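You operate a simulated robot arm through the tools that you are given. There is no shell and no other tool. Be economical: measure what you need, move in short steps, check, and stop when the job is done.

Carry out the task below with a simulated two-armed robot. There is one attempt and no reset: what you move stays moved.

## Task
Hold the cream table lamp on the island worktop steady with one hand and press the black lamp button to switch it on with the other.

Only the result counts: the job must be done as asked and must still hold three seconds after the hand-in. Knocking over, shifting, dropping, spilling or breaking anything else fails it.

## Robot
Two 7-joint arms with two-finger parallel grippers on one trunk, on a base that drives. Base frame: it is fixed to the floor where the robot stands at the start and does not move with it; the origin is under the middle of the robot, x ahead of it, y to its left, z up; the surface under the hand at the start is at about z = 920. Lengths are in mm, angles in rad, forces in N, time in s.
The left shoulder is at the start at [110, 169, 1486], the right one opposite. With the tool pointing down near the work surface each hand reaches from about 440 to 740 mm from the robot's upright axis, wherever it stands, measured 20 degrees to its own side. Places, roughly: black lamp button [700, 0, 1000]. Payload 1.57 kg a hand.
Tool frame (each hand has its own): the origin (TCP) lies between the finger pads and is the grasp point; the fingertips stand 30 mm ahead of it; z points along the fingers, y is the line along which they close. Largest opening 80 mm; finger width 17, thickness 12; the body of the gripper, 40 by 82 mm, starts 80 mm behind the TCP.
Orientation is told as [roll, pitch, yaw] about the base's x, y, z axes, in that order, counted from this pose: with the fingers straight down and closing along the base's y, the tool's x points along the base's -x, its y along +y and its z along -z.

## Interface
- The arms move only by the tool drive_tool. It takes "left_steps", "right_steps" or both (then of equal length, played together; a hand with none holds still); each is a list of rows, each an object of numbers (a shift or turn left out is 0, a gripper value left out holds the last): "tx", "ty", "tz": the shift along the base's x, y, z in mm; "wx", "wy", "wz": the turn, a rotation vector about the base's x, y, z in rad; "grip": the finger opening in mm, from 0 to 80. In form: [{"tx": .., "ty": .., "tz": .., "wx": .., "wy": .., "wz": .., "grip": ..}, ...]. A call has 1 to 12 rows; each row shifts and turns the commanded pose from where the row before left it. A row lasts 0.2 s, in which the tool goes at most 50 mm and 0.15 rad; a call with a longer step from one row to the next is refused whole, and so is a gripper value outside its range. A pose out of reach is approached as far as the arm can. The call stops where the force on the tool passes 40 N (or 10 N more than at its start, if that is more) or the arm is blocked; 0.2 s more then pass. Each finger travels about 72 mm/s and halts on what it meets, pressing with about 21 N; the grip force reading is that of the motor and also rises with nothing between the fingers. The clock runs only during rows and for 0.2 s after the last one: add rows that do not move to give the fingers time. The reply holds the time, the measured pose of the TCP, the force on the tool along the base axes, the opening and the grip force, in the units named above and with some noise, with the torque about the TCP (base axes, N m) and any sound that the robot's microphone picked up.
- Cameras (640 x 400 px; columns grow to the right, rows downward): "scene" is now at [165, -6.8, 1680.4]; the picture's right is [-0.07, -1.00, 0.00], its down [-0.67, 0.04, -0.74] and it looks along [0.74, -0.05, -0.67] (base axes); focal length 255 px, centre (320, 200). "left" rides on the left gripper at [72, 7, -122] in its tool frame; the picture's right is [-0.09, 1.00, 0.00], its down [-0.84, -0.08, -0.54] and it looks along [-0.54, -0.05, 0.84] (tool axes); focal length 238 px, centre (320, 200). "right" rides on the right gripper at [72, -7, -122] in its tool frame; the picture's right is [0.09, 1.00, 0.00], its down [-0.84, 0.08, -0.54] and it looks along [-0.54, 0.05, 0.84] (tool axes); focal length 238 px, centre (320, 200). There is no depth. A picture from a camera that has moved, and an enlarged one, comes with that camera's place and axes in the base frame and with its lens.
- capture(camera): a new picture of that camera. The clock stands still meanwhile.
- lift_body(by): slides the trunk up (or, below 0, down) by that many mm; the arms and the scene camera ride with it, the base frame stays. It gives what a move gives, with no picture.
- steer(legs): drives the robot by 1 to 6 legs, each [ahead, left, turn to the left] in mm, mm and rad, along the robot's own axes; the way and the turn of a leg run together, so that a leg with both is an arc; at most 1500 mm and 3.142 rad a leg. The arms and the cameras ride along, it lands a little off, and it stops where it bumps. It gives what a move gives.
- pan_tilt(pan, tilt): turns the head with the scene camera to pan (to the left, within 1.501 rad either way) and tilt (down, from -0.506 to 1.204), counted from straight ahead of the robot. It gives what a move gives.
- inspect(camera, box): a new picture of the part [left, top, right, bottom] of that camera's present view, enlarged. The clock stands still meanwhile.
- finish_job(): hands the job in; it is judged then, once.

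Work in short steps. Places have to be worked out from the pictures, the camera data and where the tool is seen: move nearer, look again, correct. Check each grasp and each placing, and mend what went wrong. You have 120 turns and 88 pictures in all, those below and enlarged ones among them. Open the grippers and draw the arms clear of the work before you hand the job in, unless the task says otherwise; then end with one line.

The tools are called after "Call:" by a JSON object that holds its "api" and its "payload". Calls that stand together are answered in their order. drive_tool: Moves the arms, as the interface text tells. Its arguments: {"type":"object","properties":{"left_steps":{"type":"array"},"right_steps":{"type":"array"}},"required":[]} The other tools are called the same way: lift_body (by) slides the trunk up or down; steer (legs) drives the base; pan_tilt (pan, tilt) turns the head that bears the scene camera; capture (camera) takes a picture; inspect (camera, box) takes an enlarged picture of a part of a camera's view; finish_job () hands the job in.

At the start:

```text
clock: 0.0
left_tcp_pos: [655.8, 276.3, 1213.0]
left_tool_rot: [0.0, 0.0, -0.002]
left_ft_force: [0.1, -1.2, 0.3]
left_moment: [0.03, -0.01, 0.01]
left_gripper_width: 80.2
left_finger_force: 0.1
right_tcp_pos: [633.2, -324.5, 1227.7]
right_tool_rot: [0.002, 0.002, 0.0]
right_ft_force: [0.2, -0.1, -0.1]
right_moment: [-0.01, -0.01, 0.01]
right_gripper_width: 80.0
right_finger_force: 0.0
trunk travel left (down, up): [-800.0, 90.0]
robot x, y, heading: [5.1, -0.2, -0.002]
head pan, tilt: [-0.065, 0.733]
```

scene: 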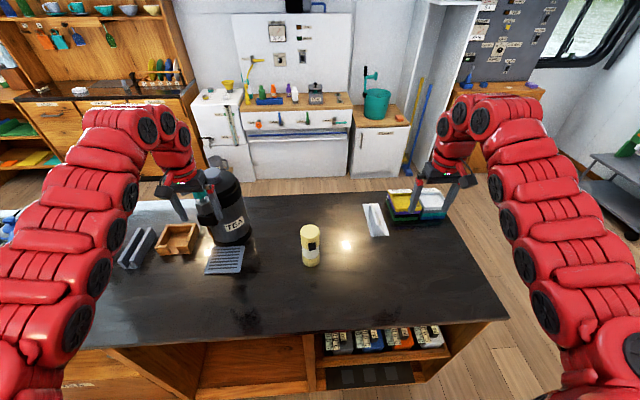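
right: 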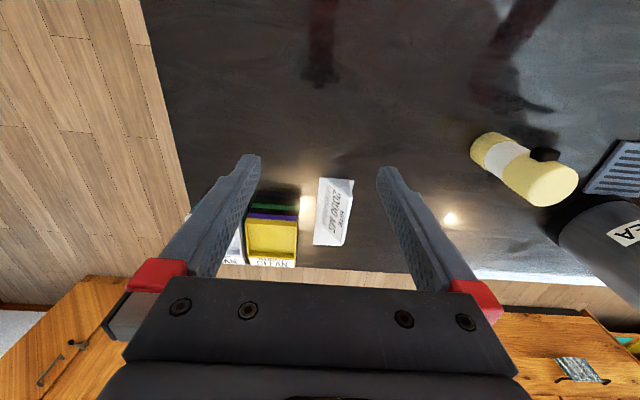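
left: 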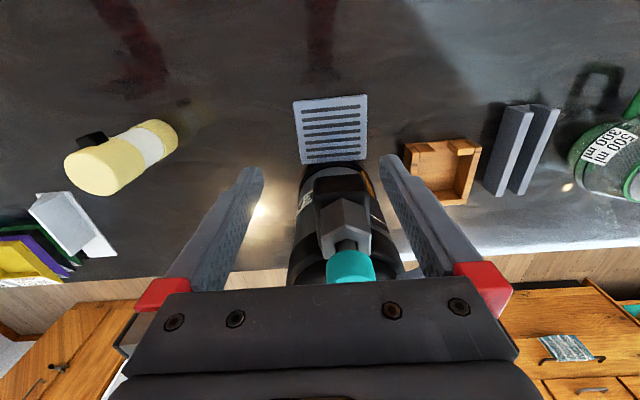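

The lamp is the cream cylinder near the middle of the worktop, with a black button on its near face. I look closer.

Call:
{"api": "inspect", "payload": {"camera": "scene", "box": [260, 200, 360, 280]}}

Call:
{"api": "inspect", "payload": {"camera": "left", "box": [40, 100, 200, 200]}}

Call:
{"api": "inspect", "payload": {"camera": "right", "box": [450, 110, 610, 210]}}

```text
5.00 times, centred on (310, 240) of scene
camera zoom: at [165.0, -6.8, 1680.4], right [-0.07, -1.0, 0.0], down [-0.67, 0.04, -0.74], along [0.74, -0.05, -0.67], focal length 1274 px, centre (370, 0)
```

zoom: 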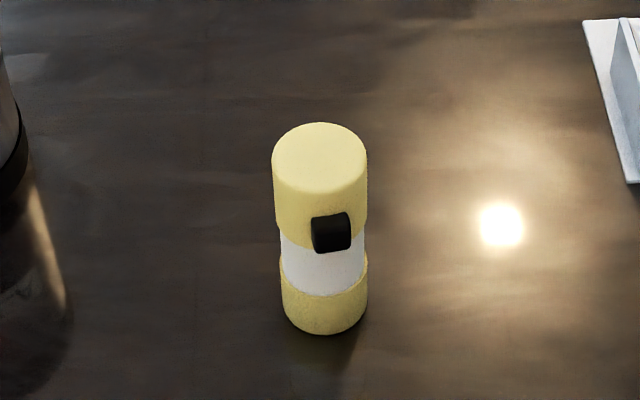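

```text
4.00 times, centred on (120, 150) of left
camera zoom: at [583.5, 283.7, 1335.9], right [0.09, 1.0, 0.0], down [0.84, -0.08, 0.54], along [0.54, -0.05, -0.84], focal length 953 px, centre (1120, 400)
```

zoom: 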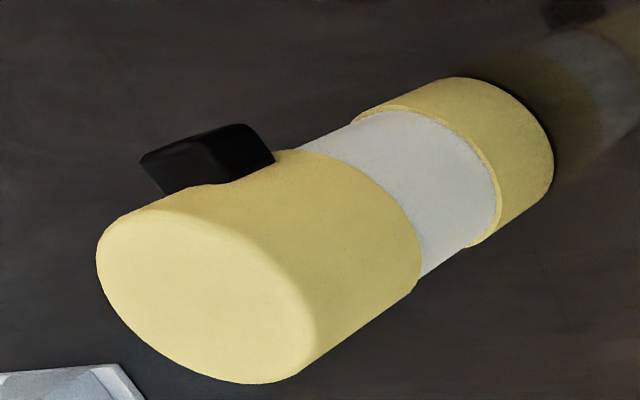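

```text
4.00 times, centred on (530, 160) of right
camera zoom: at [560.3, -332.6, 1349.1], right [-0.09, 1.0, 0.0], down [0.84, 0.08, 0.54], along [0.54, 0.05, -0.84], focal length 953 px, centre (-520, 360)
```

zoom: 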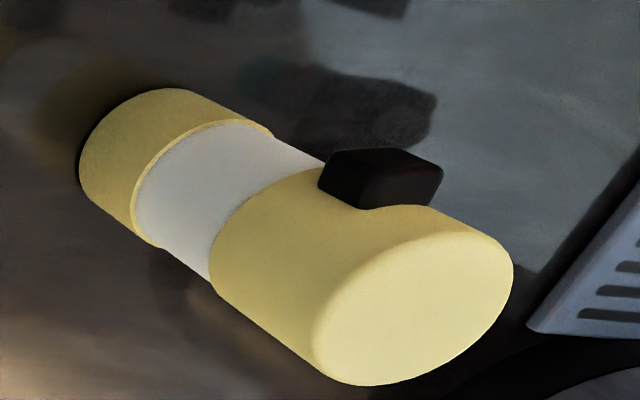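

The three views agree on a lamp about 60 mm across. Its axis is near (689, -7), its top near z 1072, and the button is on its -x side around (652, -16, 1042). I raise the left hand and bring it above the lamp.

Call:
{"api": "drive_tool", "payload": {"left_steps": [{"tz": 40, "grip": 80}, {"ty": -45}, {"ty": -45}, {"ty": -45}, {"ty": -45}, {"ty": -45, "tx": 15}, {"ty": -45, "tx": 15}, {"ty": -13, "tx": 3}, {"tz": -40}, {}]}}

Call:
{"api": "capture", "payload": {"camera": "left"}}

Call:
{"api": "capture", "payload": {"camera": "scene"}}

```text
clock: 2.2
left_tcp_pos: [690.8, -3.3, 1199.8]
left_tool_rot: [0.002, 0.001, -0.001]
left_ft_force: [1.0, -1.1, -0.3]
left_moment: [0.01, 0.0, -0.01]
left_gripper_width: 80.0
left_finger_force: 0.1
left hand out of reach, approached as far as the arm can: row 1, 8
right_tcp_pos: [632.8, -327.0, 1226.8]
right_tool_rot: [0.001, 0.001, -0.001]
right_ft_force: [-0.3, 0.3, -0.7]
right_moment: [0.03, -0.02, -0.01]
right_gripper_width: 80.2
right_finger_force: 0.1
trunk travel left (down, up): [-800.0, 90.0]
robot x, y, heading: [-3.5, -4.4, 0.001]
head pan, tilt: [-0.065, 0.733]
```

```text
81 pictures are left
camera left: at [618.1, 5.1, 1321.9], right [0.09, 1.0, 0.0], down [0.84, -0.08, 0.54], along [0.54, -0.05, -0.84], focal length 238 px, centre (320, 200)
```

left: 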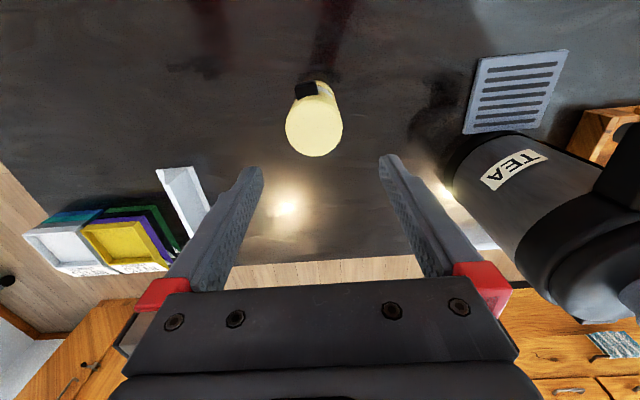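

```text
80 pictures are left
camera scene: at [164.6, -9.3, 1680.4], right [-0.07, -1.0, 0.0], down [-0.67, 0.05, -0.74], along [0.74, -0.05, -0.67], focal length 255 px, centre (320, 200)
```

scene: 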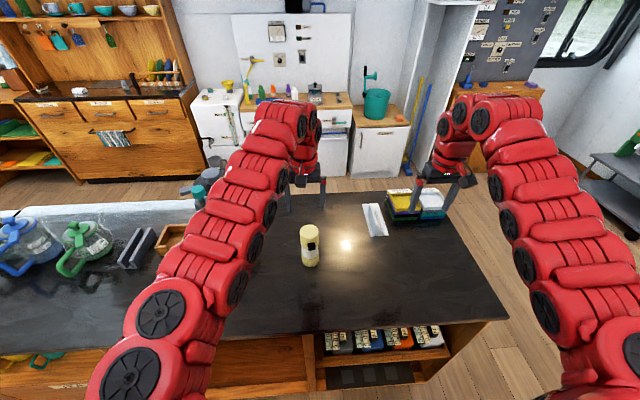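

The left hand is centred in y, and its view puts the lamp axis at about (685, -7). Before I grasp, I test whether the right hand can take a forward-tilted pressing pose in free space.

Call:
{"api": "drive_tool", "payload": {"right_steps": [{"tx": -20, "ty": 15, "tz": -10, "wy": -0.15, "grip": 0}, {"tx": -20, "ty": 15, "tz": -10, "wy": -0.15}, {"tx": -20, "ty": 15, "tz": -10, "wy": -0.15}, {"tx": -20, "ty": 15, "tz": -10, "wy": -0.15}, {"tx": -20, "ty": 15, "tz": -10, "wy": -0.15}, {"tx": -20, "ty": 15, "tz": -10, "wy": -0.15}, {"tx": -15, "ty": 15, "tz": -10, "wy": -0.15}, {"tx": -10, "ty": 15, "tz": -10, "wz": 0.145}, {"ty": 15, "tz": -10, "wz": 0.145}, {"ty": 15, "tz": -10, "wz": 0.145}, {}]}}

Call:
{"api": "capture", "payload": {"camera": "scene"}}

Call:
{"api": "capture", "payload": {"camera": "right"}}

```text
clock: 4.6
left_tcp_pos: [689.6, 0.7, 1198.5]
left_tool_rot: [0.0, 0.0, -0.002]
left_ft_force: [-0.6, 0.1, -0.2]
left_moment: [-0.02, -0.01, 0.01]
left_gripper_width: 79.8
left_finger_force: 0.0
right_tcp_pos: [630.5, -276.7, 1195.7]
right_tool_rot: [0.0, -0.048, 0.437]
right_ft_force: [-0.3, 0.2, 0.1]
right_moment: [0.03, 0.0, 0.04]
right_gripper_width: 0.0
right_finger_force: 20.8
right hand out of reach, approached as far as the arm can: row 1, 2, 3, 4, 5, 6, 7, 8
trunk travel left (down, up): [-800.0, 90.0]
robot x, y, heading: [-3.3, 0.3, 0.002]
head pan, tilt: [-0.065, 0.733]
```

```text
79 pictures are left
camera scene: at [165.1, -6.8, 1680.4], right [-0.07, -1.0, 0.0], down [-0.67, 0.04, -0.74], along [0.74, -0.05, -0.67], focal length 255 px, centre (320, 200)
```

scene: 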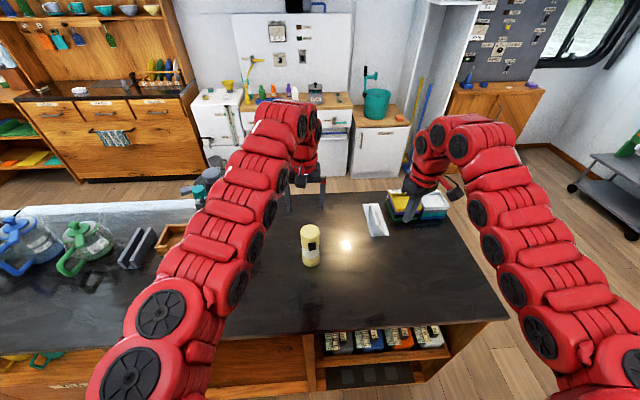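

```text
78 pictures are left
camera right: at [562.2, -315.8, 1314.8], right [-0.5, 0.86, 0.0], down [0.7, 0.41, 0.58], along [0.51, 0.29, -0.81], focal length 238 px, centre (320, 200)
```

right: 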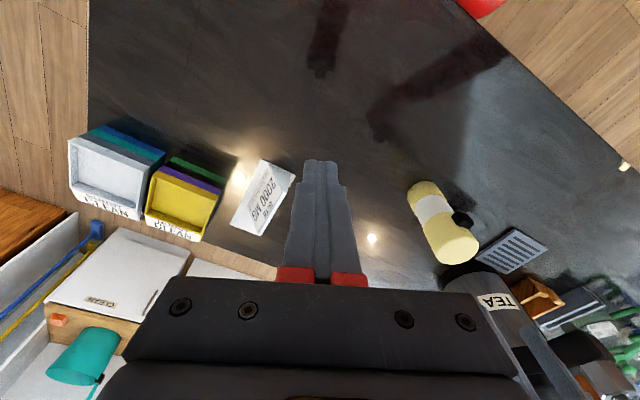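

The right hand refused the forward tilt. I probe pure pitch and pure retraction separately to learn the limit.

Call:
{"api": "drive_tool", "payload": {"right_steps": [{"tx": -30}, {"tx": -30}, {"tz": -30}, {"tz": -30}, {"wy": -0.1}, {"wy": -0.1}, {"wy": -0.1}]}}

```text
clock: 6.2
left_tcp_pos: [690.1, 0.3, 1199.0]
left_tool_rot: [0.0, 0.001, 0.0]
left_ft_force: [0.0, 0.5, 0.0]
left_moment: [-0.01, 0.03, -0.01]
left_gripper_width: 80.0
left_finger_force: 0.0
right_tcp_pos: [629.5, -277.3, 1186.6]
right_tool_rot: [0.002, -0.049, 0.434]
right_ft_force: [-0.4, 0.3, -0.5]
right_moment: [-0.03, 0.01, 0.01]
right_gripper_width: 0.1
right_finger_force: 21.1
right hand out of reach, approached as far as the arm can: row 1, 2, 3, 4, 5, 6, 7
trunk travel left (down, up): [-800.0, 90.0]
robot x, y, heading: [-1.5, 0.5, 0.001]
head pan, tilt: [-0.065, 0.733]
```

Even a plain retraction fails now, so a joint seems to sit at its limit after the small tilt. I undo the pitch and try again.

Call:
{"api": "drive_tool", "payload": {"right_steps": [{"wy": 0.1}, {"tz": -30}, {"tz": -30}, {"tx": -30}, {}]}}

```text
clock: 7.4
left_tcp_pos: [690.3, 0.7, 1197.9]
left_tool_rot: [-0.001, 0.001, 0.0]
left_ft_force: [0.3, 0.1, -0.5]
left_moment: [0.02, 0.03, 0.0]
left_gripper_width: 80.1
left_finger_force: 0.0
right_tcp_pos: [617.5, -274.0, 1123.9]
right_tool_rot: [0.045, 0.041, 0.432]
right_ft_force: [0.3, 0.2, 0.1]
right_moment: [-0.01, -0.02, 0.0]
right_gripper_width: 0.3
right_finger_force: 21.4
right hand out of reach, approached as far as the arm can: row 4
trunk travel left (down, up): [-800.0, 90.0]
robot x, y, heading: [1.3, -0.9, -0.001]
head pan, tilt: [-0.065, 0.733]
```

The readings fit a minimum shoulder-to-wrist distance of about 545 mm. If I back up a little and turn right, the right shoulder moves back, which gives room for a tilted pressing hand, and the left still reaches the lamp. Both hands are above everything they would sweep over.

Call:
{"api": "steer", "payload": {"legs": [[-50, 0, 0], [0, 0, -0.4]]}}

Call:
{"api": "capture", "payload": {"camera": "scene"}}

```text
clock: 9.5
left_tcp_pos: [584.8, -269.2, 1198.0]
left_tool_rot: [-0.001, 0.001, -0.4]
left_ft_force: [-1.0, 0.9, -0.5]
left_moment: [0.04, -0.05, 0.03]
left_gripper_width: 80.0
left_finger_force: 0.1
right_tcp_pos: [410.3, -492.5, 1124.8]
right_tool_rot: [0.044, 0.043, 0.031]
right_ft_force: [0.3, 0.2, -0.5]
right_moment: [-0.03, 0.03, -0.01]
right_gripper_width: 0.0
right_finger_force: 20.9
trunk travel left (down, up): [-800.0, 90.0]
robot x, y, heading: [-50.0, 3.3, -0.403]
head pan, tilt: [-0.065, 0.733]
```

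```text
77 pictures are left
camera scene: at [99.2, -70.1, 1680.3], right [-0.45, -0.89, 0.0], down [-0.6, 0.3, -0.74], along [0.66, -0.33, -0.67], focal length 255 px, centre (320, 200)
```

scene: 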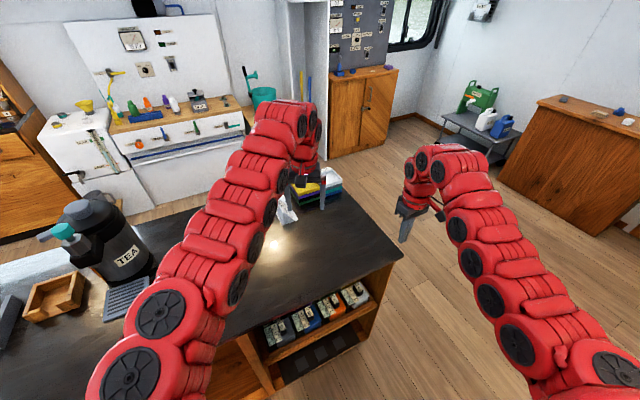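

The turn worked. I bring the left hand back over the lamp at (686, -7) with yaw 0.

Call:
{"api": "drive_tool", "payload": {"left_steps": [{"tx": 14, "ty": 37.4, "wz": 0.1}, {"tx": 14, "ty": 37.4, "wz": 0.1}, {"tx": 14, "ty": 37.4, "wz": 0.1}, {"tx": 14, "ty": 37.4, "wz": 0.1}, {"tx": 15, "ty": 37.4}, {"tx": 15, "ty": 37.4}, {"tx": 15, "ty": 37.6}, {"tz": -20}, {"tz": -20}, {}]}}

Call:
{"api": "capture", "payload": {"camera": "left"}}

Call:
{"api": "capture", "payload": {"camera": "scene"}}

```text
clock: 11.7
left_tcp_pos: [684.8, -6.6, 1160.6]
left_tool_rot: [0.002, -0.001, 0.0]
left_ft_force: [0.2, -0.5, -0.3]
left_moment: [0.03, 0.03, -0.01]
left_gripper_width: 80.0
left_finger_force: 0.1
right_tcp_pos: [411.9, -492.1, 1124.4]
right_tool_rot: [0.042, 0.041, 0.031]
right_ft_force: [-0.2, 0.2, 0.4]
right_moment: [0.02, -0.03, -0.02]
right_gripper_width: 0.3
right_finger_force: 20.8
trunk travel left (down, up): [-800.0, 90.0]
robot x, y, heading: [-50.4, -3.7, -0.401]
head pan, tilt: [-0.065, 0.733]
```

```text
76 pictures are left
camera left: at [612.5, 0.4, 1283.4], right [0.09, 1.0, 0.0], down [0.84, -0.08, 0.54], along [0.54, -0.05, -0.84], focal length 238 px, centre (320, 200)
```

left: 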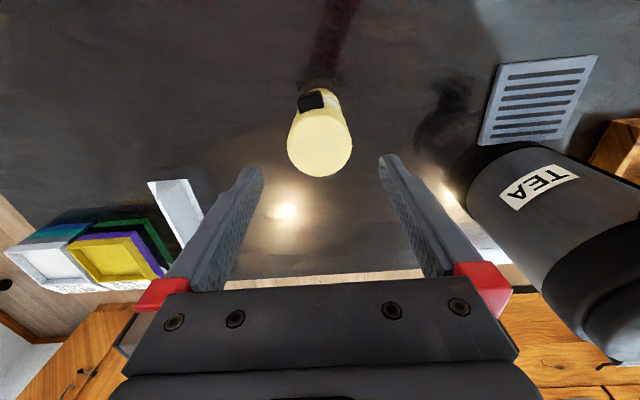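

```text
75 pictures are left
camera scene: at [98.7, -69.7, 1680.4], right [-0.45, -0.89, 0.0], down [-0.6, 0.3, -0.74], along [0.66, -0.33, -0.67], focal length 255 px, centre (320, 200)
```

scene: 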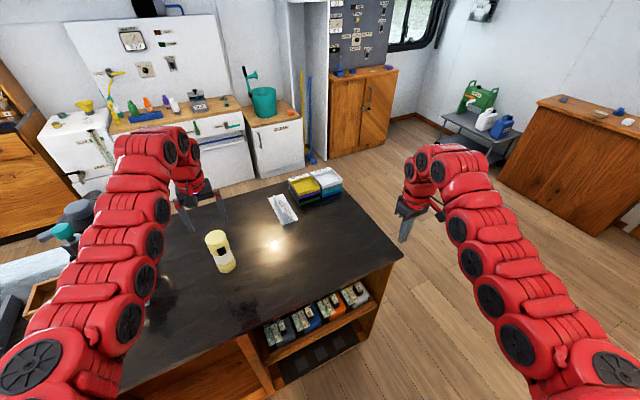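

The lamp top projects to (685, -7), right under the TCP. I descend 122 mm straight down with the hand open.

Call:
{"api": "drive_tool", "payload": {"left_steps": [{"tz": -25}, {"tz": -25}, {"tz": -24}, {"tz": -24}, {"tz": -24}, {}]}}

Call:
{"api": "capture", "payload": {"camera": "left"}}

Call:
{"api": "inspect", "payload": {"camera": "scene", "box": [150, 180, 290, 280]}}

```text
clock: 13.1
left_tcp_pos: [686.8, -6.7, 1036.9]
left_tool_rot: [-0.001, -0.001, 0.0]
left_ft_force: [0.3, -0.7, 0.9]
left_moment: [0.02, 0.0, -0.01]
left_gripper_width: 80.1
left_finger_force: 0.1
right_tcp_pos: [412.2, -491.8, 1124.6]
right_tool_rot: [0.044, 0.042, 0.032]
right_ft_force: [-0.1, -0.8, 0.3]
right_moment: [0.01, 0.0, -0.02]
right_gripper_width: 0.0
right_finger_force: 21.3
trunk travel left (down, up): [-800.0, 90.0]
robot x, y, heading: [-53.0, -0.7, -0.402]
head pan, tilt: [-0.065, 0.733]
```

```text
74 pictures are left
camera left: at [614.1, 0.0, 1159.4], right [0.09, 1.0, 0.0], down [0.84, -0.08, 0.54], along [0.54, -0.05, -0.84], focal length 238 px, centre (320, 200)
```

left: 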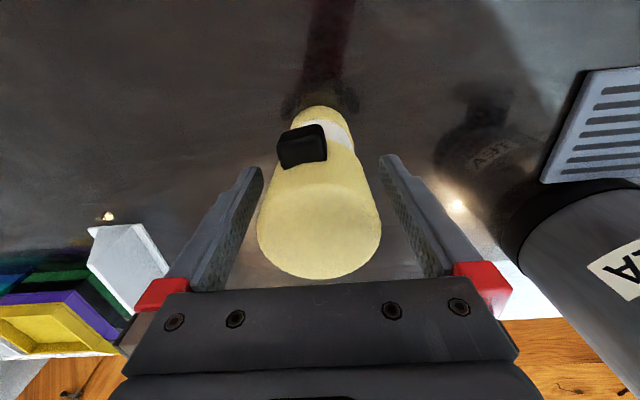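

```text
4.00 times, centred on (220, 230) of scene
camera zoom: at [98.7, -70.0, 1680.4], right [-0.45, -0.89, 0.0], down [-0.6, 0.3, -0.74], along [0.66, -0.33, -0.67], focal length 1019 px, centre (720, 80)
```

zoom: 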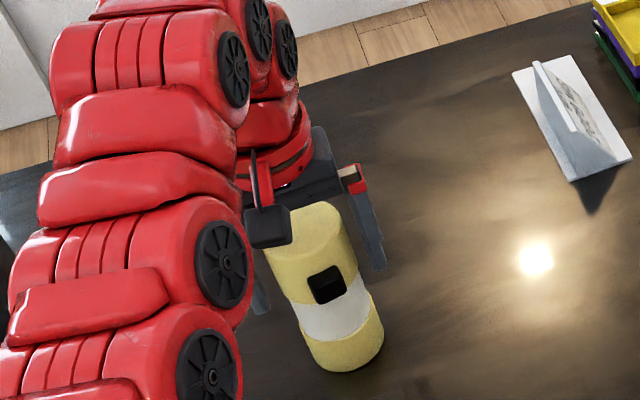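

The fingers straddle the lamp head with roughly equal gaps, and the button at about (648, -13, 1049) is clear of them. I close the left hand.

Call:
{"api": "drive_tool", "payload": {"left_steps": [{"grip": 64}, {"grip": 56}, {"grip": 50}, {"grip": 50}, {}]}}

Call:
{"api": "capture", "payload": {"camera": "left"}}

```text
clock: 14.3
left_tcp_pos: [686.2, -8.1, 1036.4]
left_tool_rot: [0.0, 0.0, 0.001]
left_ft_force: [0.9, -0.9, 0.6]
left_moment: [-0.09, -0.01, 0.0]
left_gripper_width: 59.3
left_finger_force: 20.8
right_tcp_pos: [412.2, -492.2, 1124.0]
right_tool_rot: [0.044, 0.04, 0.032]
right_ft_force: [-0.7, 0.4, -0.5]
right_moment: [0.01, -0.04, 0.01]
right_gripper_width: 0.0
right_finger_force: 21.2
trunk travel left (down, up): [-800.0, 90.0]
robot x, y, heading: [-48.6, 2.8, -0.395]
head pan, tilt: [-0.065, 0.733]
```

```text
72 pictures are left
camera left: at [614.3, -0.4, 1159.4], right [0.09, 1.0, 0.0], down [0.84, -0.08, 0.54], along [0.54, -0.05, -0.84], focal length 238 px, centre (320, 200)
```

left: 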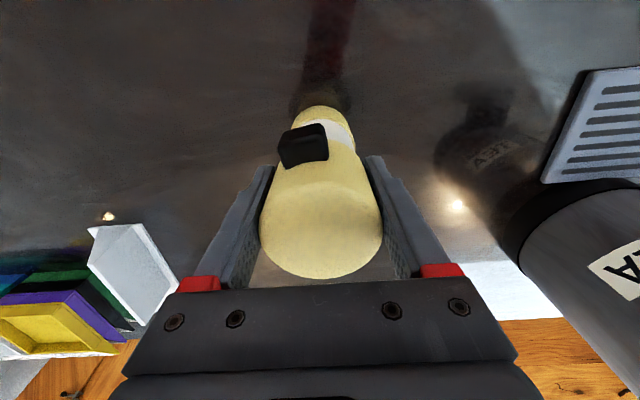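

The left hand holds the lamp at 59.3 mm with 21 N. I bring the right hand, still pointing down and closed, to a spot beside and in front of the button, then start the tilt.

Call:
{"api": "drive_tool", "payload": {"right_steps": [{"tx": 25, "ty": 40, "wx": -0.04}, {"tx": 25, "ty": 40, "wy": -0.04}, {"tx": 25, "ty": 40}, {"tx": 25, "ty": 40}, {"tx": 25, "ty": 40}, {"tx": 25, "ty": 40, "wz": 0.1}, {"tx": 15, "ty": 35, "tz": -10, "wz": 0.1}, {"tx": 12, "ty": 35, "tz": -10}, {"tx": 6, "ty": 35, "tz": -10}, {"ty": 30, "tz": -10}, {}]}}

Call:
{"api": "capture", "payload": {"camera": "scene"}}

```text
clock: 16.7
left_tcp_pos: [686.0, -7.7, 1037.7]
left_tool_rot: [0.002, 0.0, 0.001]
left_ft_force: [0.4, 1.1, 0.7]
left_moment: [0.04, -0.01, 0.0]
left_gripper_width: 58.8
left_finger_force: 20.9
right_tcp_pos: [551.0, -187.4, 1085.3]
right_tool_rot: [0.038, 0.046, 0.223]
right_ft_force: [0.0, 0.5, 0.6]
right_moment: [0.01, 0.03, -0.03]
right_gripper_width: 0.0
right_finger_force: 20.6
right hand out of reach, approached as far as the arm can: row 1, 2
trunk travel left (down, up): [-800.0, 90.0]
robot x, y, heading: [-49.3, 0.2, -0.4]
head pan, tilt: [-0.065, 0.733]
```

```text
71 pictures are left
camera scene: at [98.9, -70.6, 1680.4], right [-0.45, -0.89, 0.0], down [-0.6, 0.3, -0.74], along [0.66, -0.33, -0.67], focal length 255 px, centre (320, 200)
```

scene: 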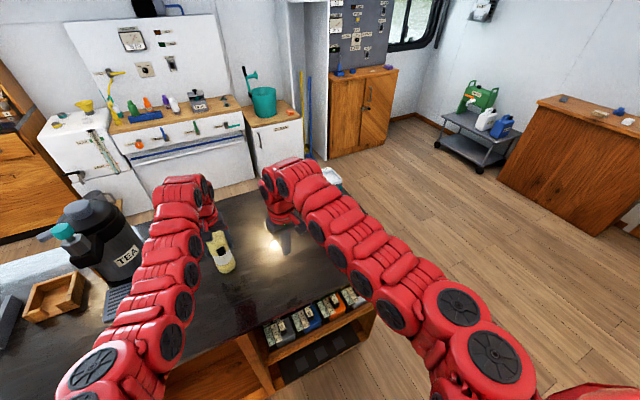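

The right hand is at (551, -187, 1085) after two rows were dropped. I go on towards (596, -85) and tilt the fingers forward gradually.

Call:
{"api": "drive_tool", "payload": {"right_steps": [{"tx": 25, "ty": 35}, {"tx": 20, "ty": 35, "tz": -5}, {"ty": 22, "tz": -5, "wx": 0.033, "wy": -0.146}, {"ty": 10, "tz": -5, "wx": 0.033, "wy": -0.146}, {"wx": 0.033, "wy": -0.146}, {"wx": 0.033, "wy": -0.146}, {}]}}

Call:
{"api": "capture", "payload": {"camera": "right"}}

Call:
{"api": "capture", "payload": {"camera": "left"}}

Call:
{"api": "capture", "payload": {"camera": "scene"}}

```text
clock: 18.3
left_tcp_pos: [686.7, -8.0, 1037.3]
left_tool_rot: [-0.003, 0.0, -0.002]
left_ft_force: [-0.6, -1.0, 0.4]
left_moment: [0.01, 0.03, 0.0]
left_gripper_width: 59.0
left_finger_force: 21.0
right_tcp_pos: [637.0, -93.5, 1064.0]
right_tool_rot: [0.035, -0.555, 0.224]
right_ft_force: [0.6, 0.4, -0.4]
right_moment: [-0.01, -0.03, -0.01]
right_gripper_width: 0.0
right_finger_force: 21.1
right hand out of reach, approached as far as the arm can: row 2, 5, 6
trunk travel left (down, up): [-800.0, 90.0]
robot x, y, heading: [-51.0, -0.4, -0.398]
head pan, tilt: [-0.065, 0.733]
```

```text
70 pictures are left
camera right: at [516.6, -132.2, 1129.9], right [-0.32, 0.95, -0.02], down [0.4, 0.15, 0.9], along [0.86, 0.28, -0.43], focal length 238 px, centre (320, 200)
```

right: 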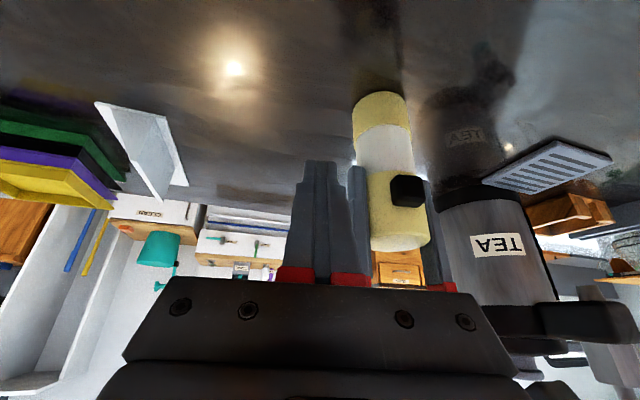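

```text
69 pictures are left
camera left: at [614.1, -0.1, 1159.4], right [0.09, 1.0, 0.0], down [0.84, -0.08, 0.54], along [0.54, -0.05, -0.84], focal length 238 px, centre (320, 200)
```

left: 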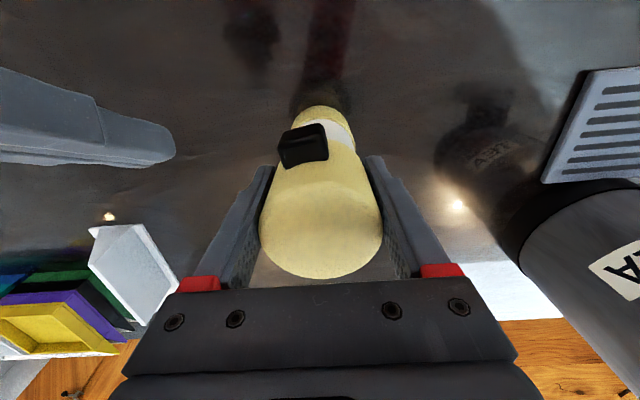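

```text
68 pictures are left
camera scene: at [98.8, -69.3, 1680.4], right [-0.45, -0.89, 0.0], down [-0.6, 0.3, -0.74], along [0.66, -0.33, -0.67], focal length 255 px, centre (320, 200)
```

scene: 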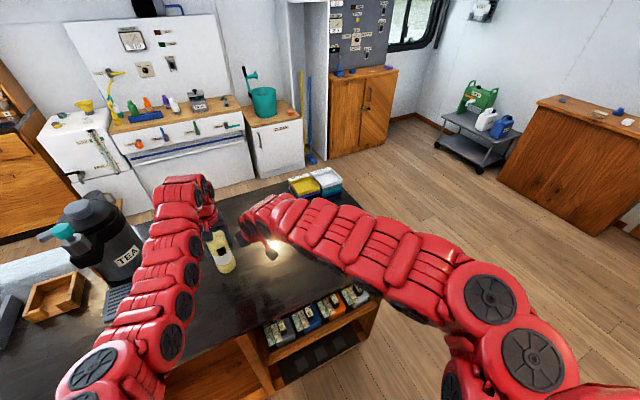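

The forward tilt stopped at 0.55 rad, with the tip beside the lamp at about x 655, y -89. Turning the right hand further to the left moves its body away from the left wrist camera. I turn it and ease it back to x of about 600.

Call:
{"api": "drive_tool", "payload": {"right_steps": [{"wz": 0.12}, {"wz": 0.12}, {"wz": 0.12}, {"wz": 0.12}, {"tx": -15}, {"tx": -15}, {}]}}

Call:
{"api": "capture", "payload": {"camera": "left"}}

```text
clock: 19.9
left_tcp_pos: [687.1, -6.1, 1037.2]
left_tool_rot: [0.001, 0.0, 0.0]
left_ft_force: [-0.7, 1.9, 3.9]
left_moment: [0.11, 0.11, 0.0]
left_gripper_width: 59.0
left_finger_force: 20.6
right_tcp_pos: [604.0, -94.1, 1062.9]
right_tool_rot: [0.035, -0.552, 0.704]
right_ft_force: [0.5, -0.1, -0.3]
right_moment: [0.01, 0.0, 0.0]
right_gripper_width: 0.4
right_finger_force: 20.9
trunk travel left (down, up): [-800.0, 90.0]
robot x, y, heading: [-51.6, 1.3, -0.398]
head pan, tilt: [-0.065, 0.733]
```

```text
67 pictures are left
camera left: at [614.4, 0.2, 1159.4], right [0.09, 1.0, 0.0], down [0.84, -0.08, 0.54], along [0.54, -0.05, -0.84], focal length 238 px, centre (320, 200)
```

left: 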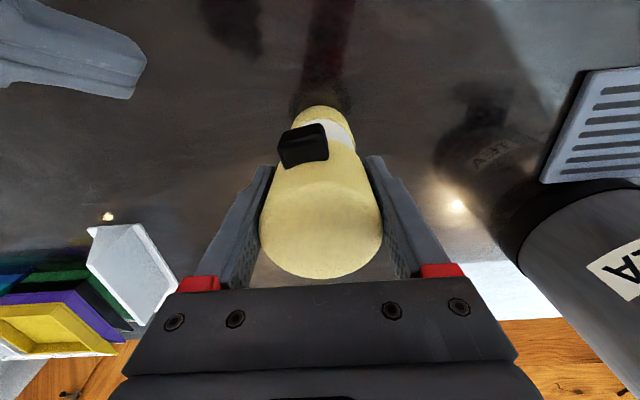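

No rows were refused this time. I try a little more tilt from here and check the left hand's force reading again.

Call:
{"api": "drive_tool", "payload": {"right_steps": [{"wx": 0.09, "wy": -0.106}, {"wx": 0.09, "wy": -0.106}, {}]}}

Call:
{"api": "capture", "payload": {"camera": "right"}}

Call:
{"api": "inspect", "payload": {"camera": "scene", "box": [130, 150, 310, 290]}}

```text
clock: 20.7
left_tcp_pos: [685.8, -7.1, 1037.6]
left_tool_rot: [-0.001, 0.002, -0.001]
left_ft_force: [-0.3, 0.9, 0.1]
left_moment: [0.05, 0.04, 0.02]
left_gripper_width: 58.9
left_finger_force: 21.1
right_tcp_pos: [607.1, -94.0, 1063.9]
right_tool_rot: [0.034, -0.833, 0.707]
right_ft_force: [-0.1, 0.5, 0.4]
right_moment: [0.01, -0.01, -0.02]
right_gripper_width: 0.0
right_finger_force: 20.7
trunk travel left (down, up): [-800.0, 90.0]
robot x, y, heading: [-48.2, -0.0, -0.398]
head pan, tilt: [-0.065, 0.733]
```

```text
66 pictures are left
camera right: at [507.2, -192.1, 1092.3], right [-0.71, 0.7, -0.05], down [0.08, 0.15, 0.99], along [0.7, 0.7, -0.17], focal length 238 px, centre (320, 200)
```

right: 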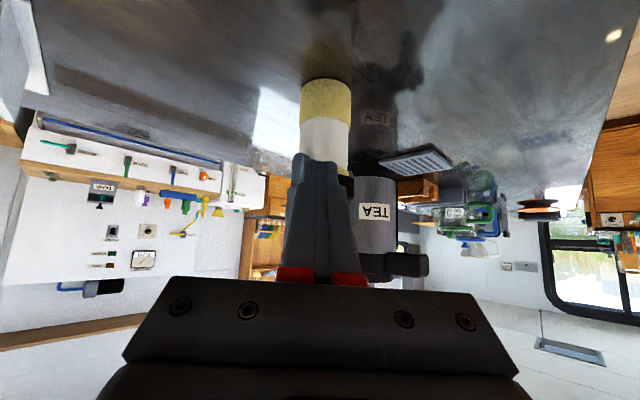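

```text
2.86 times, centred on (220, 220) of scene
camera zoom: at [98.9, -70.0, 1680.4], right [-0.45, -0.89, 0.0], down [-0.6, 0.3, -0.74], along [0.66, -0.33, -0.67], focal length 728 px, centre (606, 143)
```

zoom: 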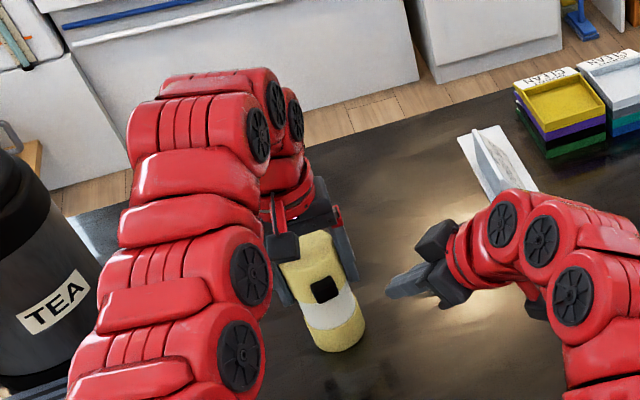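

The tilt is now 0.83 rad. The tip is near (624, -80, 1044) and the button near (648, -13, 1049). I move the tip in front of the button at a distance and turn it partly back, so it faces the button more squarely.

Call:
{"api": "drive_tool", "payload": {"right_steps": [{"tx": -10, "ty": 15}, {"tx": -7, "ty": 20, "tz": 2}, {"ty": 20, "tz": 2, "wz": -0.1}, {"wz": -0.1}, {"wz": -0.1}, {}]}}

Call:
{"api": "capture", "payload": {"camera": "left"}}

Call:
{"api": "inspect", "payload": {"camera": "scene", "box": [170, 190, 270, 280]}}

Call:
{"api": "capture", "payload": {"camera": "right"}}

```text
clock: 22.1
left_tcp_pos: [685.4, -6.5, 1036.1]
left_tool_rot: [0.001, 0.0, 0.0]
left_ft_force: [0.1, 0.8, 0.0]
left_moment: [-0.01, 0.08, -0.03]
left_gripper_width: 59.0
left_finger_force: 21.1
right_tcp_pos: [588.8, -37.9, 1066.6]
right_tool_rot: [0.034, -0.832, 0.404]
right_ft_force: [0.1, -0.4, -1.0]
right_moment: [-0.04, -0.04, 0.0]
right_gripper_width: 0.0
right_finger_force: 20.6
trunk travel left (down, up): [-800.0, 90.0]
robot x, y, heading: [-51.1, 6.6, -0.406]
head pan, tilt: [-0.065, 0.733]
```

```text
64 pictures are left
camera left: at [614.3, -0.1, 1159.4], right [0.09, 1.0, 0.0], down [0.84, -0.08, 0.54], along [0.54, -0.05, -0.84], focal length 238 px, centre (320, 200)
```

left: 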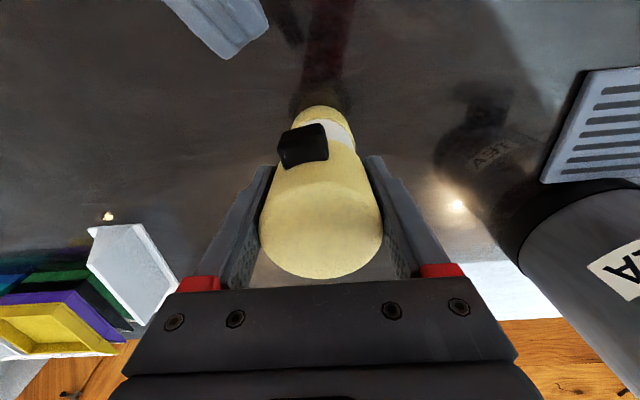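

```text
4.44 times, centred on (220, 235) of scene
camera zoom: at [99.0, -70.4, 1680.4], right [-0.45, -0.89, 0.0], down [-0.6, 0.3, -0.74], along [0.66, -0.33, -0.67], focal length 1132 px, centre (764, 44)
```

zoom: 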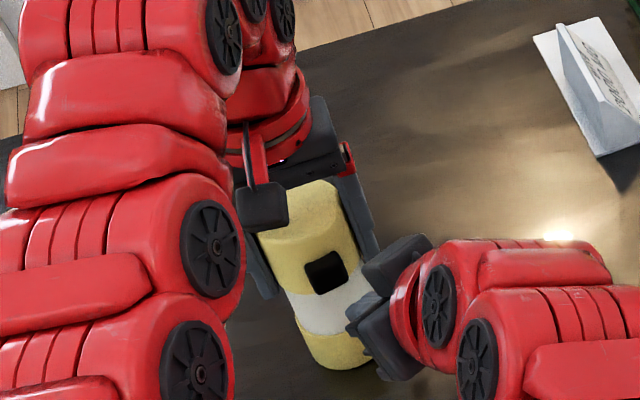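

```text
62 pictures are left
camera right: at [465.7, -103.1, 1095.8], right [-0.47, 0.88, -0.04], down [0.12, 0.12, 0.99], along [0.87, 0.46, -0.17], focal length 238 px, centre (320, 200)
```

right: 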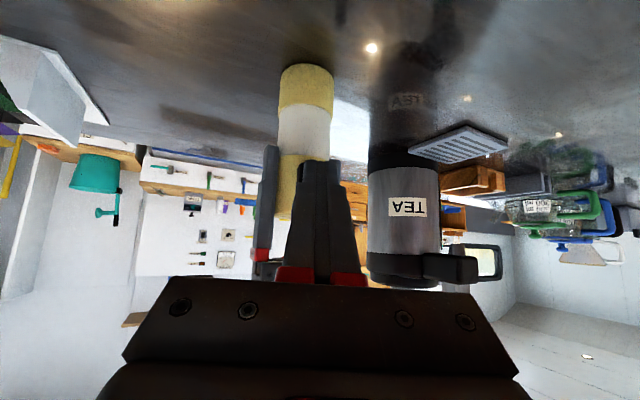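

Geometry and the left view agree that the tip is near (609, -29, 1046). I square it up a little more, centre it on the button in y and z, and advance part of the way.

Call:
{"api": "drive_tool", "payload": {"right_steps": [{"ty": 10, "tz": -2, "wz": -0.08}, {"ty": 10, "tz": -1, "wz": -0.07}, {"tx": 8}, {"tx": 8}, {}]}}

Call:
{"api": "capture", "payload": {"camera": "left"}}

Call:
{"api": "inspect", "payload": {"camera": "scene", "box": [170, 190, 270, 280]}}

```text
clock: 23.3
left_tcp_pos: [687.1, -7.3, 1035.4]
left_tool_rot: [0.0, -0.002, 0.0]
left_ft_force: [-0.1, 1.0, 0.2]
left_moment: [0.04, 0.05, -0.03]
left_gripper_width: 59.2
left_finger_force: 21.1
right_tcp_pos: [605.3, -17.6, 1064.1]
right_tool_rot: [0.034, -0.834, 0.256]
right_ft_force: [0.7, -0.1, 0.0]
right_moment: [0.05, -0.02, 0.01]
right_gripper_width: 0.0
right_finger_force: 20.9
trunk travel left (down, up): [-800.0, 90.0]
robot x, y, heading: [-50.5, -2.5, -0.403]
head pan, tilt: [-0.065, 0.733]
```

```text
61 pictures are left
camera left: at [614.3, 0.0, 1159.4], right [0.09, 1.0, 0.0], down [0.84, -0.08, 0.54], along [0.54, -0.05, -0.84], focal length 238 px, centre (320, 200)
```

left: 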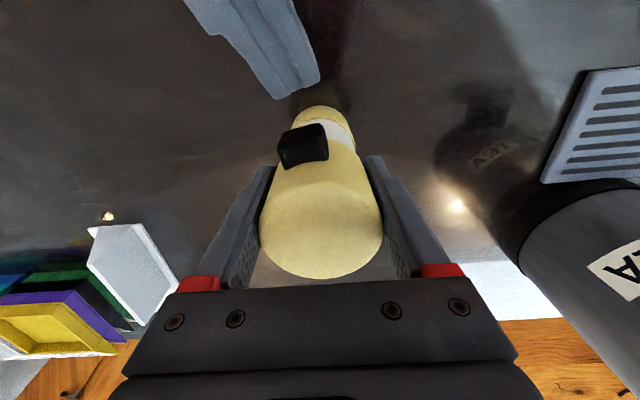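

```text
4.44 times, centred on (220, 235) of scene
camera zoom: at [99.0, -70.0, 1680.4], right [-0.45, -0.89, 0.0], down [-0.6, 0.3, -0.74], along [0.66, -0.33, -0.67], focal length 1132 px, centre (764, 44)
```

zoom: 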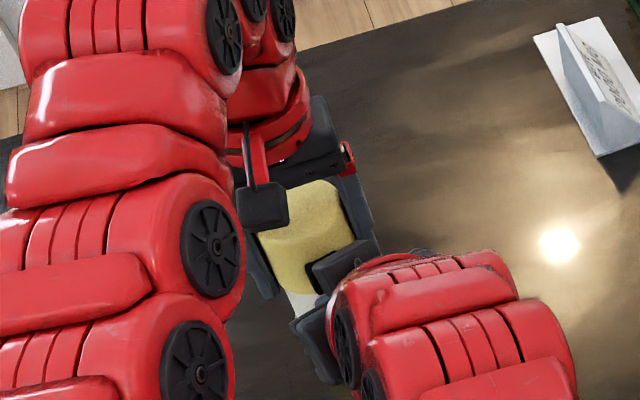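

The tip lines up with the button in the left view, with a gap of roughly 12 mm. I advance along the button normal in small steps and watch the force.

Call:
{"api": "drive_tool", "payload": {"right_steps": [{"tx": 4, "ty": 0.5}, {"tx": 4, "ty": 0.5}, {"tx": 2, "ty": 0.3}, {}]}}

Call:
{"api": "inspect", "payload": {"camera": "left", "box": [230, 50, 390, 200]}}

```text
clock: 24.3
left_tcp_pos: [686.3, -8.0, 1036.9]
left_tool_rot: [0.0, -0.001, -0.001]
left_ft_force: [0.3, 0.7, 0.0]
left_moment: [0.01, -0.03, 0.01]
left_gripper_width: 59.0
left_finger_force: 20.8
right_tcp_pos: [615.1, -15.7, 1064.6]
right_tool_rot: [0.035, -0.83, 0.256]
right_ft_force: [1.0, -0.1, 0.0]
right_moment: [0.0, 0.01, -0.05]
right_gripper_width: 0.2
right_finger_force: 21.3
trunk travel left (down, up): [-800.0, 90.0]
robot x, y, heading: [-49.7, -0.3, -0.398]
head pan, tilt: [-0.065, 0.733]
```

```text
2.67 times, centred on (310, 125) of left
camera zoom: at [614.3, 0.0, 1159.4], right [0.09, 1.0, 0.0], down [0.84, -0.08, 0.54], along [0.54, -0.05, -0.84], focal length 636 px, centre (347, 400)
```

zoom: 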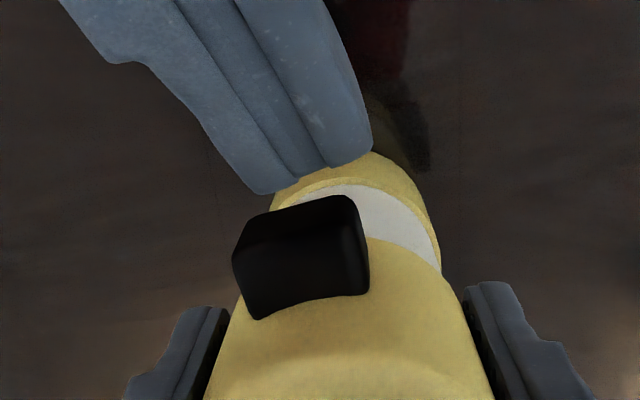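

The tip is well aligned, about 5 mm short of the button. I continue in 2 mm steps.

Call:
{"api": "drive_tool", "payload": {"right_steps": [{"tx": 2, "ty": 0.3}, {"tx": 2, "ty": 0.3}, {"tx": 1.5, "ty": 0.3}, {}]}}

Call:
{"api": "inspect", "payload": {"camera": "left", "box": [230, 50, 390, 200]}}

```text
clock: 25.3
left_tcp_pos: [685.6, -6.7, 1035.6]
left_tool_rot: [-0.002, 0.001, -0.001]
left_ft_force: [0.3, 0.3, -0.4]
left_moment: [0.0, 0.01, 0.0]
left_gripper_width: 59.2
left_finger_force: 20.5
right_tcp_pos: [620.4, -15.9, 1063.1]
right_tool_rot: [0.035, -0.831, 0.255]
right_ft_force: [0.7, 1.0, -0.4]
right_moment: [0.01, 0.02, 0.05]
right_gripper_width: 0.0
right_finger_force: 21.3
trunk travel left (down, up): [-800.0, 90.0]
robot x, y, heading: [-51.9, -0.2, -0.4]
head pan, tilt: [-0.065, 0.733]
```

```text
2.67 times, centred on (310, 125) of left
camera zoom: at [614.3, 0.0, 1159.4], right [0.09, 1.0, 0.0], down [0.84, -0.08, 0.54], along [0.54, -0.05, -0.84], focal length 636 px, centre (347, 400)
```

zoom: 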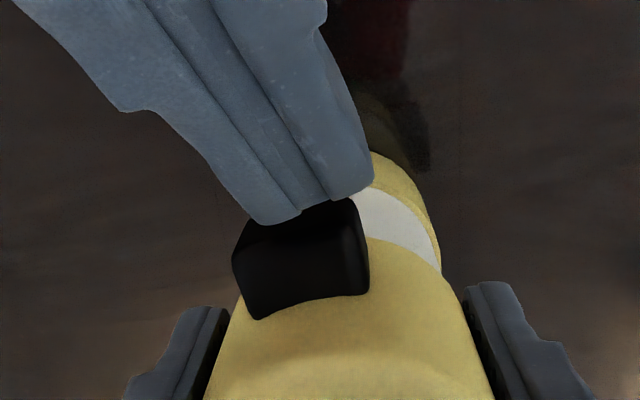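

Contact should be close, with no force yet. I push on in 1.5 mm steps.

Call:
{"api": "drive_tool", "payload": {"right_steps": [{"tx": 1.5, "ty": 0.2}, {"tx": 1.5, "ty": 0.2}, {}]}}

Call:
{"api": "inspect", "payload": {"camera": "left", "box": [230, 50, 390, 200]}}

```text
clock: 26.1
left_tcp_pos: [686.2, -7.5, 1037.0]
left_tool_rot: [-0.001, 0.001, -0.001]
left_ft_force: [1.6, -0.9, 0.4]
left_moment: [-0.02, 0.1, 0.02]
left_gripper_width: 59.0
left_finger_force: 20.7
right_tcp_pos: [622.5, -16.2, 1064.4]
right_tool_rot: [0.033, -0.831, 0.255]
right_ft_force: [-1.0, 0.2, 0.7]
right_moment: [0.03, 0.01, 0.01]
right_gripper_width: 0.2
right_finger_force: 21.2
trunk travel left (down, up): [-800.0, 90.0]
robot x, y, heading: [-49.8, -3.7, -0.4]
head pan, tilt: [-0.065, 0.733]
```

```text
2.67 times, centred on (310, 125) of left
camera zoom: at [614.3, 0.0, 1159.4], right [0.09, 1.0, 0.0], down [0.84, -0.08, 0.54], along [0.54, -0.05, -0.84], focal length 636 px, centre (347, 400)
```

zoom: 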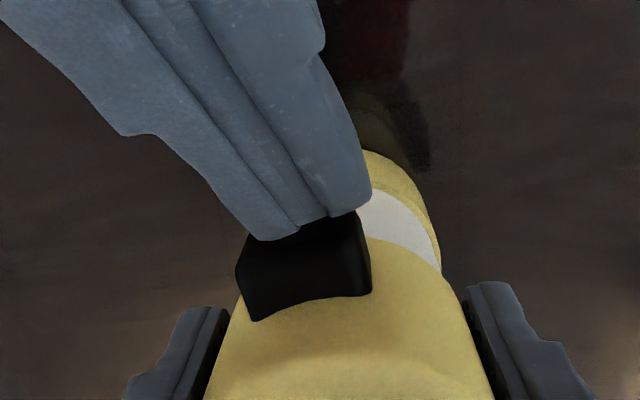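

The first touch shows as about 1 N on both hands and a slight motion of the button. I press further.

Call:
{"api": "drive_tool", "payload": {"right_steps": [{"tx": 1.5, "ty": 0.2}, {"tx": 1.5, "ty": 0.2}, {}]}}

Call:
{"api": "inspect", "payload": {"camera": "left", "box": [230, 50, 390, 200]}}

```text
clock: 26.9
left_tcp_pos: [686.1, -7.5, 1036.2]
left_tool_rot: [0.002, -0.001, 0.001]
left_ft_force: [2.9, 1.5, -1.5]
left_moment: [-0.08, 0.1, -0.05]
left_gripper_width: 59.0
left_finger_force: 21.2
right_tcp_pos: [627.2, -14.9, 1063.5]
right_tool_rot: [0.036, -0.832, 0.257]
right_ft_force: [-3.8, -1.5, 0.3]
right_moment: [-0.05, 0.03, -0.01]
right_gripper_width: 0.0
right_finger_force: 20.6
trunk travel left (down, up): [-800.0, 90.0]
robot x, y, heading: [-51.6, 1.0, -0.399]
head pan, tilt: [-0.065, 0.733]
heard: click
```

```text
2.67 times, centred on (310, 125) of left
camera zoom: at [614.4, 0.1, 1159.4], right [0.09, 1.0, 0.0], down [0.84, -0.08, 0.54], along [0.54, -0.05, -0.84], focal length 636 px, centre (347, 400)
```

zoom: 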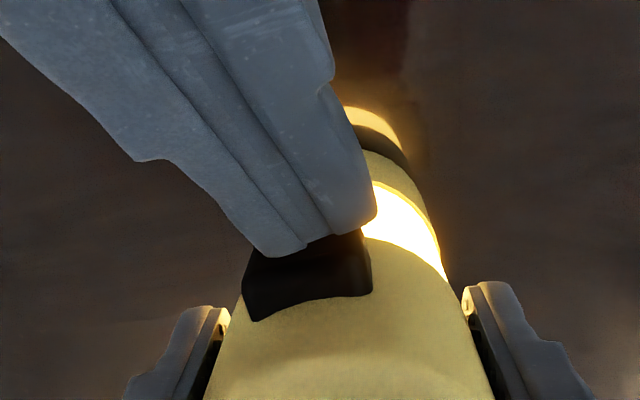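

A click was heard and the lamp is glowing. I back the right hand straight out once and check that the light stays on.

Call:
{"api": "drive_tool", "payload": {"right_steps": [{"tx": -8, "ty": -1}, {"tx": -15, "ty": -3}, {"tx": -15, "ty": -5}, {}]}}

Call:
{"api": "capture", "payload": {"camera": "left"}}

```text
clock: 27.9
left_tcp_pos: [686.4, -7.1, 1037.5]
left_tool_rot: [-0.001, 0.002, 0.001]
left_ft_force: [-1.1, 0.6, 0.4]
left_moment: [0.07, 0.03, -0.01]
left_gripper_width: 59.1
left_finger_force: 21.0
right_tcp_pos: [588.6, -22.7, 1064.3]
right_tool_rot: [0.036, -0.831, 0.254]
right_ft_force: [0.6, 0.1, 0.3]
right_moment: [-0.03, -0.02, 0.01]
right_gripper_width: 0.0
right_finger_force: 20.6
trunk travel left (down, up): [-800.0, 90.0]
robot x, y, heading: [-52.3, 0.3, -0.402]
head pan, tilt: [-0.065, 0.733]
```

```text
55 pictures are left
camera left: at [614.0, -0.1, 1159.5], right [0.09, 1.0, 0.0], down [0.84, -0.08, 0.54], along [0.54, -0.05, -0.84], focal length 238 px, centre (320, 200)
```

left: 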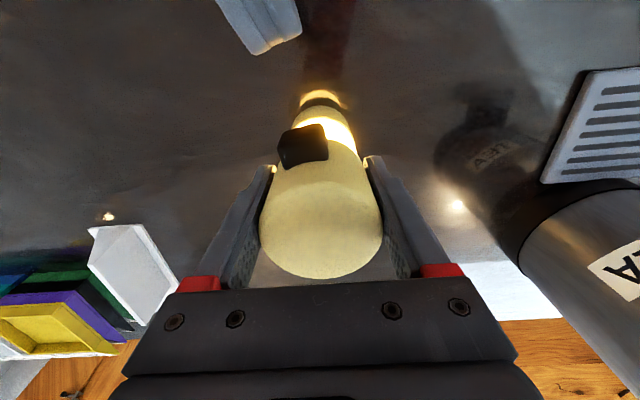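

The light stays on after release. I withdraw the right hand along the way it came, untilting it and then opening it away from things.

Call:
{"api": "drive_tool", "payload": {"right_steps": [{"ty": -15, "wz": 0.1}, {"ty": -20, "wz": 0.1, "tx": 5}, {"ty": -20, "wz": 0.1, "tx": 5}, {"ty": -15, "wz": 0.1, "tx": 5}, {"wx": -0.09, "wy": 0.106, "tz": 5}, {"wx": -0.09, "wy": 0.106, "tz": 5}, {"wx": -0.09, "wy": 0.106, "tz": 5}, {"wx": -0.09, "wy": 0.106, "tz": 5}, {"wx": -0.09, "wy": 0.106, "ty": -20, "tz": 5}, {"wx": -0.09, "wy": 0.106, "ty": -30, "tz": 5}, {"ty": -40, "grip": 80}, {"ty": -40}]}}

Call:
{"api": "capture", "payload": {"camera": "scene"}}

```text
clock: 30.5
left_tcp_pos: [686.7, -8.2, 1037.5]
left_tool_rot: [0.001, 0.002, -0.001]
left_ft_force: [-0.1, -1.4, 1.5]
left_moment: [-0.09, 0.03, -0.02]
left_gripper_width: 59.0
left_finger_force: 21.1
right_tcp_pos: [597.6, -224.1, 1093.3]
right_tool_rot: [0.0, 0.003, 0.672]
right_ft_force: [0.2, 0.7, 1.2]
right_moment: [0.01, -0.04, -0.01]
right_gripper_width: 79.8
right_finger_force: 0.5
right hand out of reach, approached as far as the arm can: row 10
trunk travel left (down, up): [-800.0, 90.0]
robot x, y, heading: [-52.6, 1.4, -0.404]
head pan, tilt: [-0.065, 0.733]
```

```text
54 pictures are left
camera scene: at [99.1, -70.3, 1680.3], right [-0.45, -0.89, 0.0], down [-0.6, 0.3, -0.74], along [0.66, -0.33, -0.67], focal length 255 px, centre (320, 200)
```

scene: 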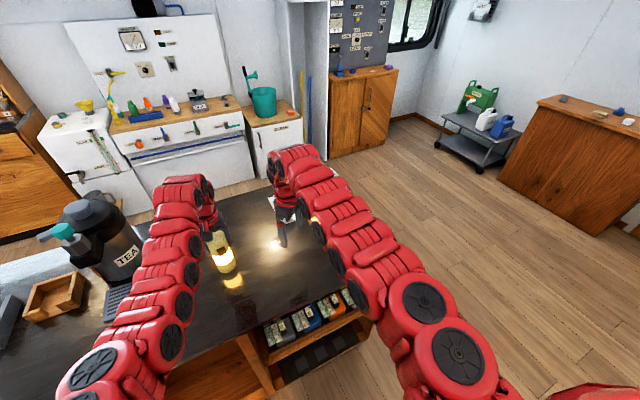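

The lamp is lit and the right hand is clear. I open the left hand slowly and lift it straight up.

Call:
{"api": "drive_tool", "payload": {"left_steps": [{"grip": 64}, {"grip": 72}, {"grip": 80}, {"grip": 80}, {"tz": 20}, {"tz": 25}, {"tz": 25}, {"tz": 25}, {"tz": 25}, {}]}}

Call:
{"api": "capture", "payload": {"camera": "left"}}

Call:
{"api": "capture", "payload": {"camera": "scene"}}

```text
clock: 32.7
left_tcp_pos: [686.5, -9.0, 1157.0]
left_tool_rot: [-0.003, -0.001, 0.0]
left_ft_force: [-0.6, 0.1, 0.5]
left_moment: [0.02, 0.01, -0.01]
left_gripper_width: 79.9
left_finger_force: 0.0
right_tcp_pos: [597.7, -222.6, 1093.4]
right_tool_rot: [-0.002, 0.002, 0.673]
right_ft_force: [-0.4, 0.5, -1.1]
right_moment: [0.0, 0.06, 0.02]
right_gripper_width: 80.1
right_finger_force: 0.1
trunk travel left (down, up): [-800.0, 90.0]
robot x, y, heading: [-50.4, 4.7, -0.4]
head pan, tilt: [-0.065, 0.733]
```

```text
53 pictures are left
camera left: at [614.8, 0.0, 1280.3], right [0.09, 1.0, 0.0], down [0.84, -0.08, 0.54], along [0.54, -0.05, -0.84], focal length 238 px, centre (320, 200)
```

left: 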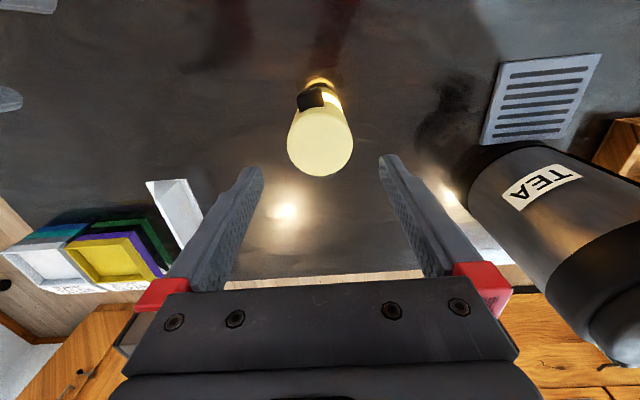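

```text
52 pictures are left
camera scene: at [99.3, -70.1, 1680.3], right [-0.45, -0.89, 0.0], down [-0.6, 0.3, -0.74], along [0.66, -0.33, -0.67], focal length 255 px, centre (320, 200)
```

scene: 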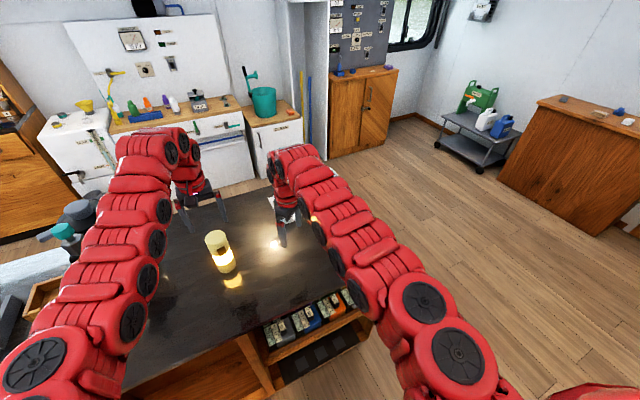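

The lamp stands upright in its original place and is lit. Both hands are open and clear, and nothing else has moved, so I hand the job in.

Call:
{"api": "finish_job", "payload": {}}

```text
The job is handed in.
```

I held the cream lamp steady with the left hand and pressed its black button with the right. It clicked on and stayed lit, upright in its original place, and both hands were open and clear when I handed the job in.
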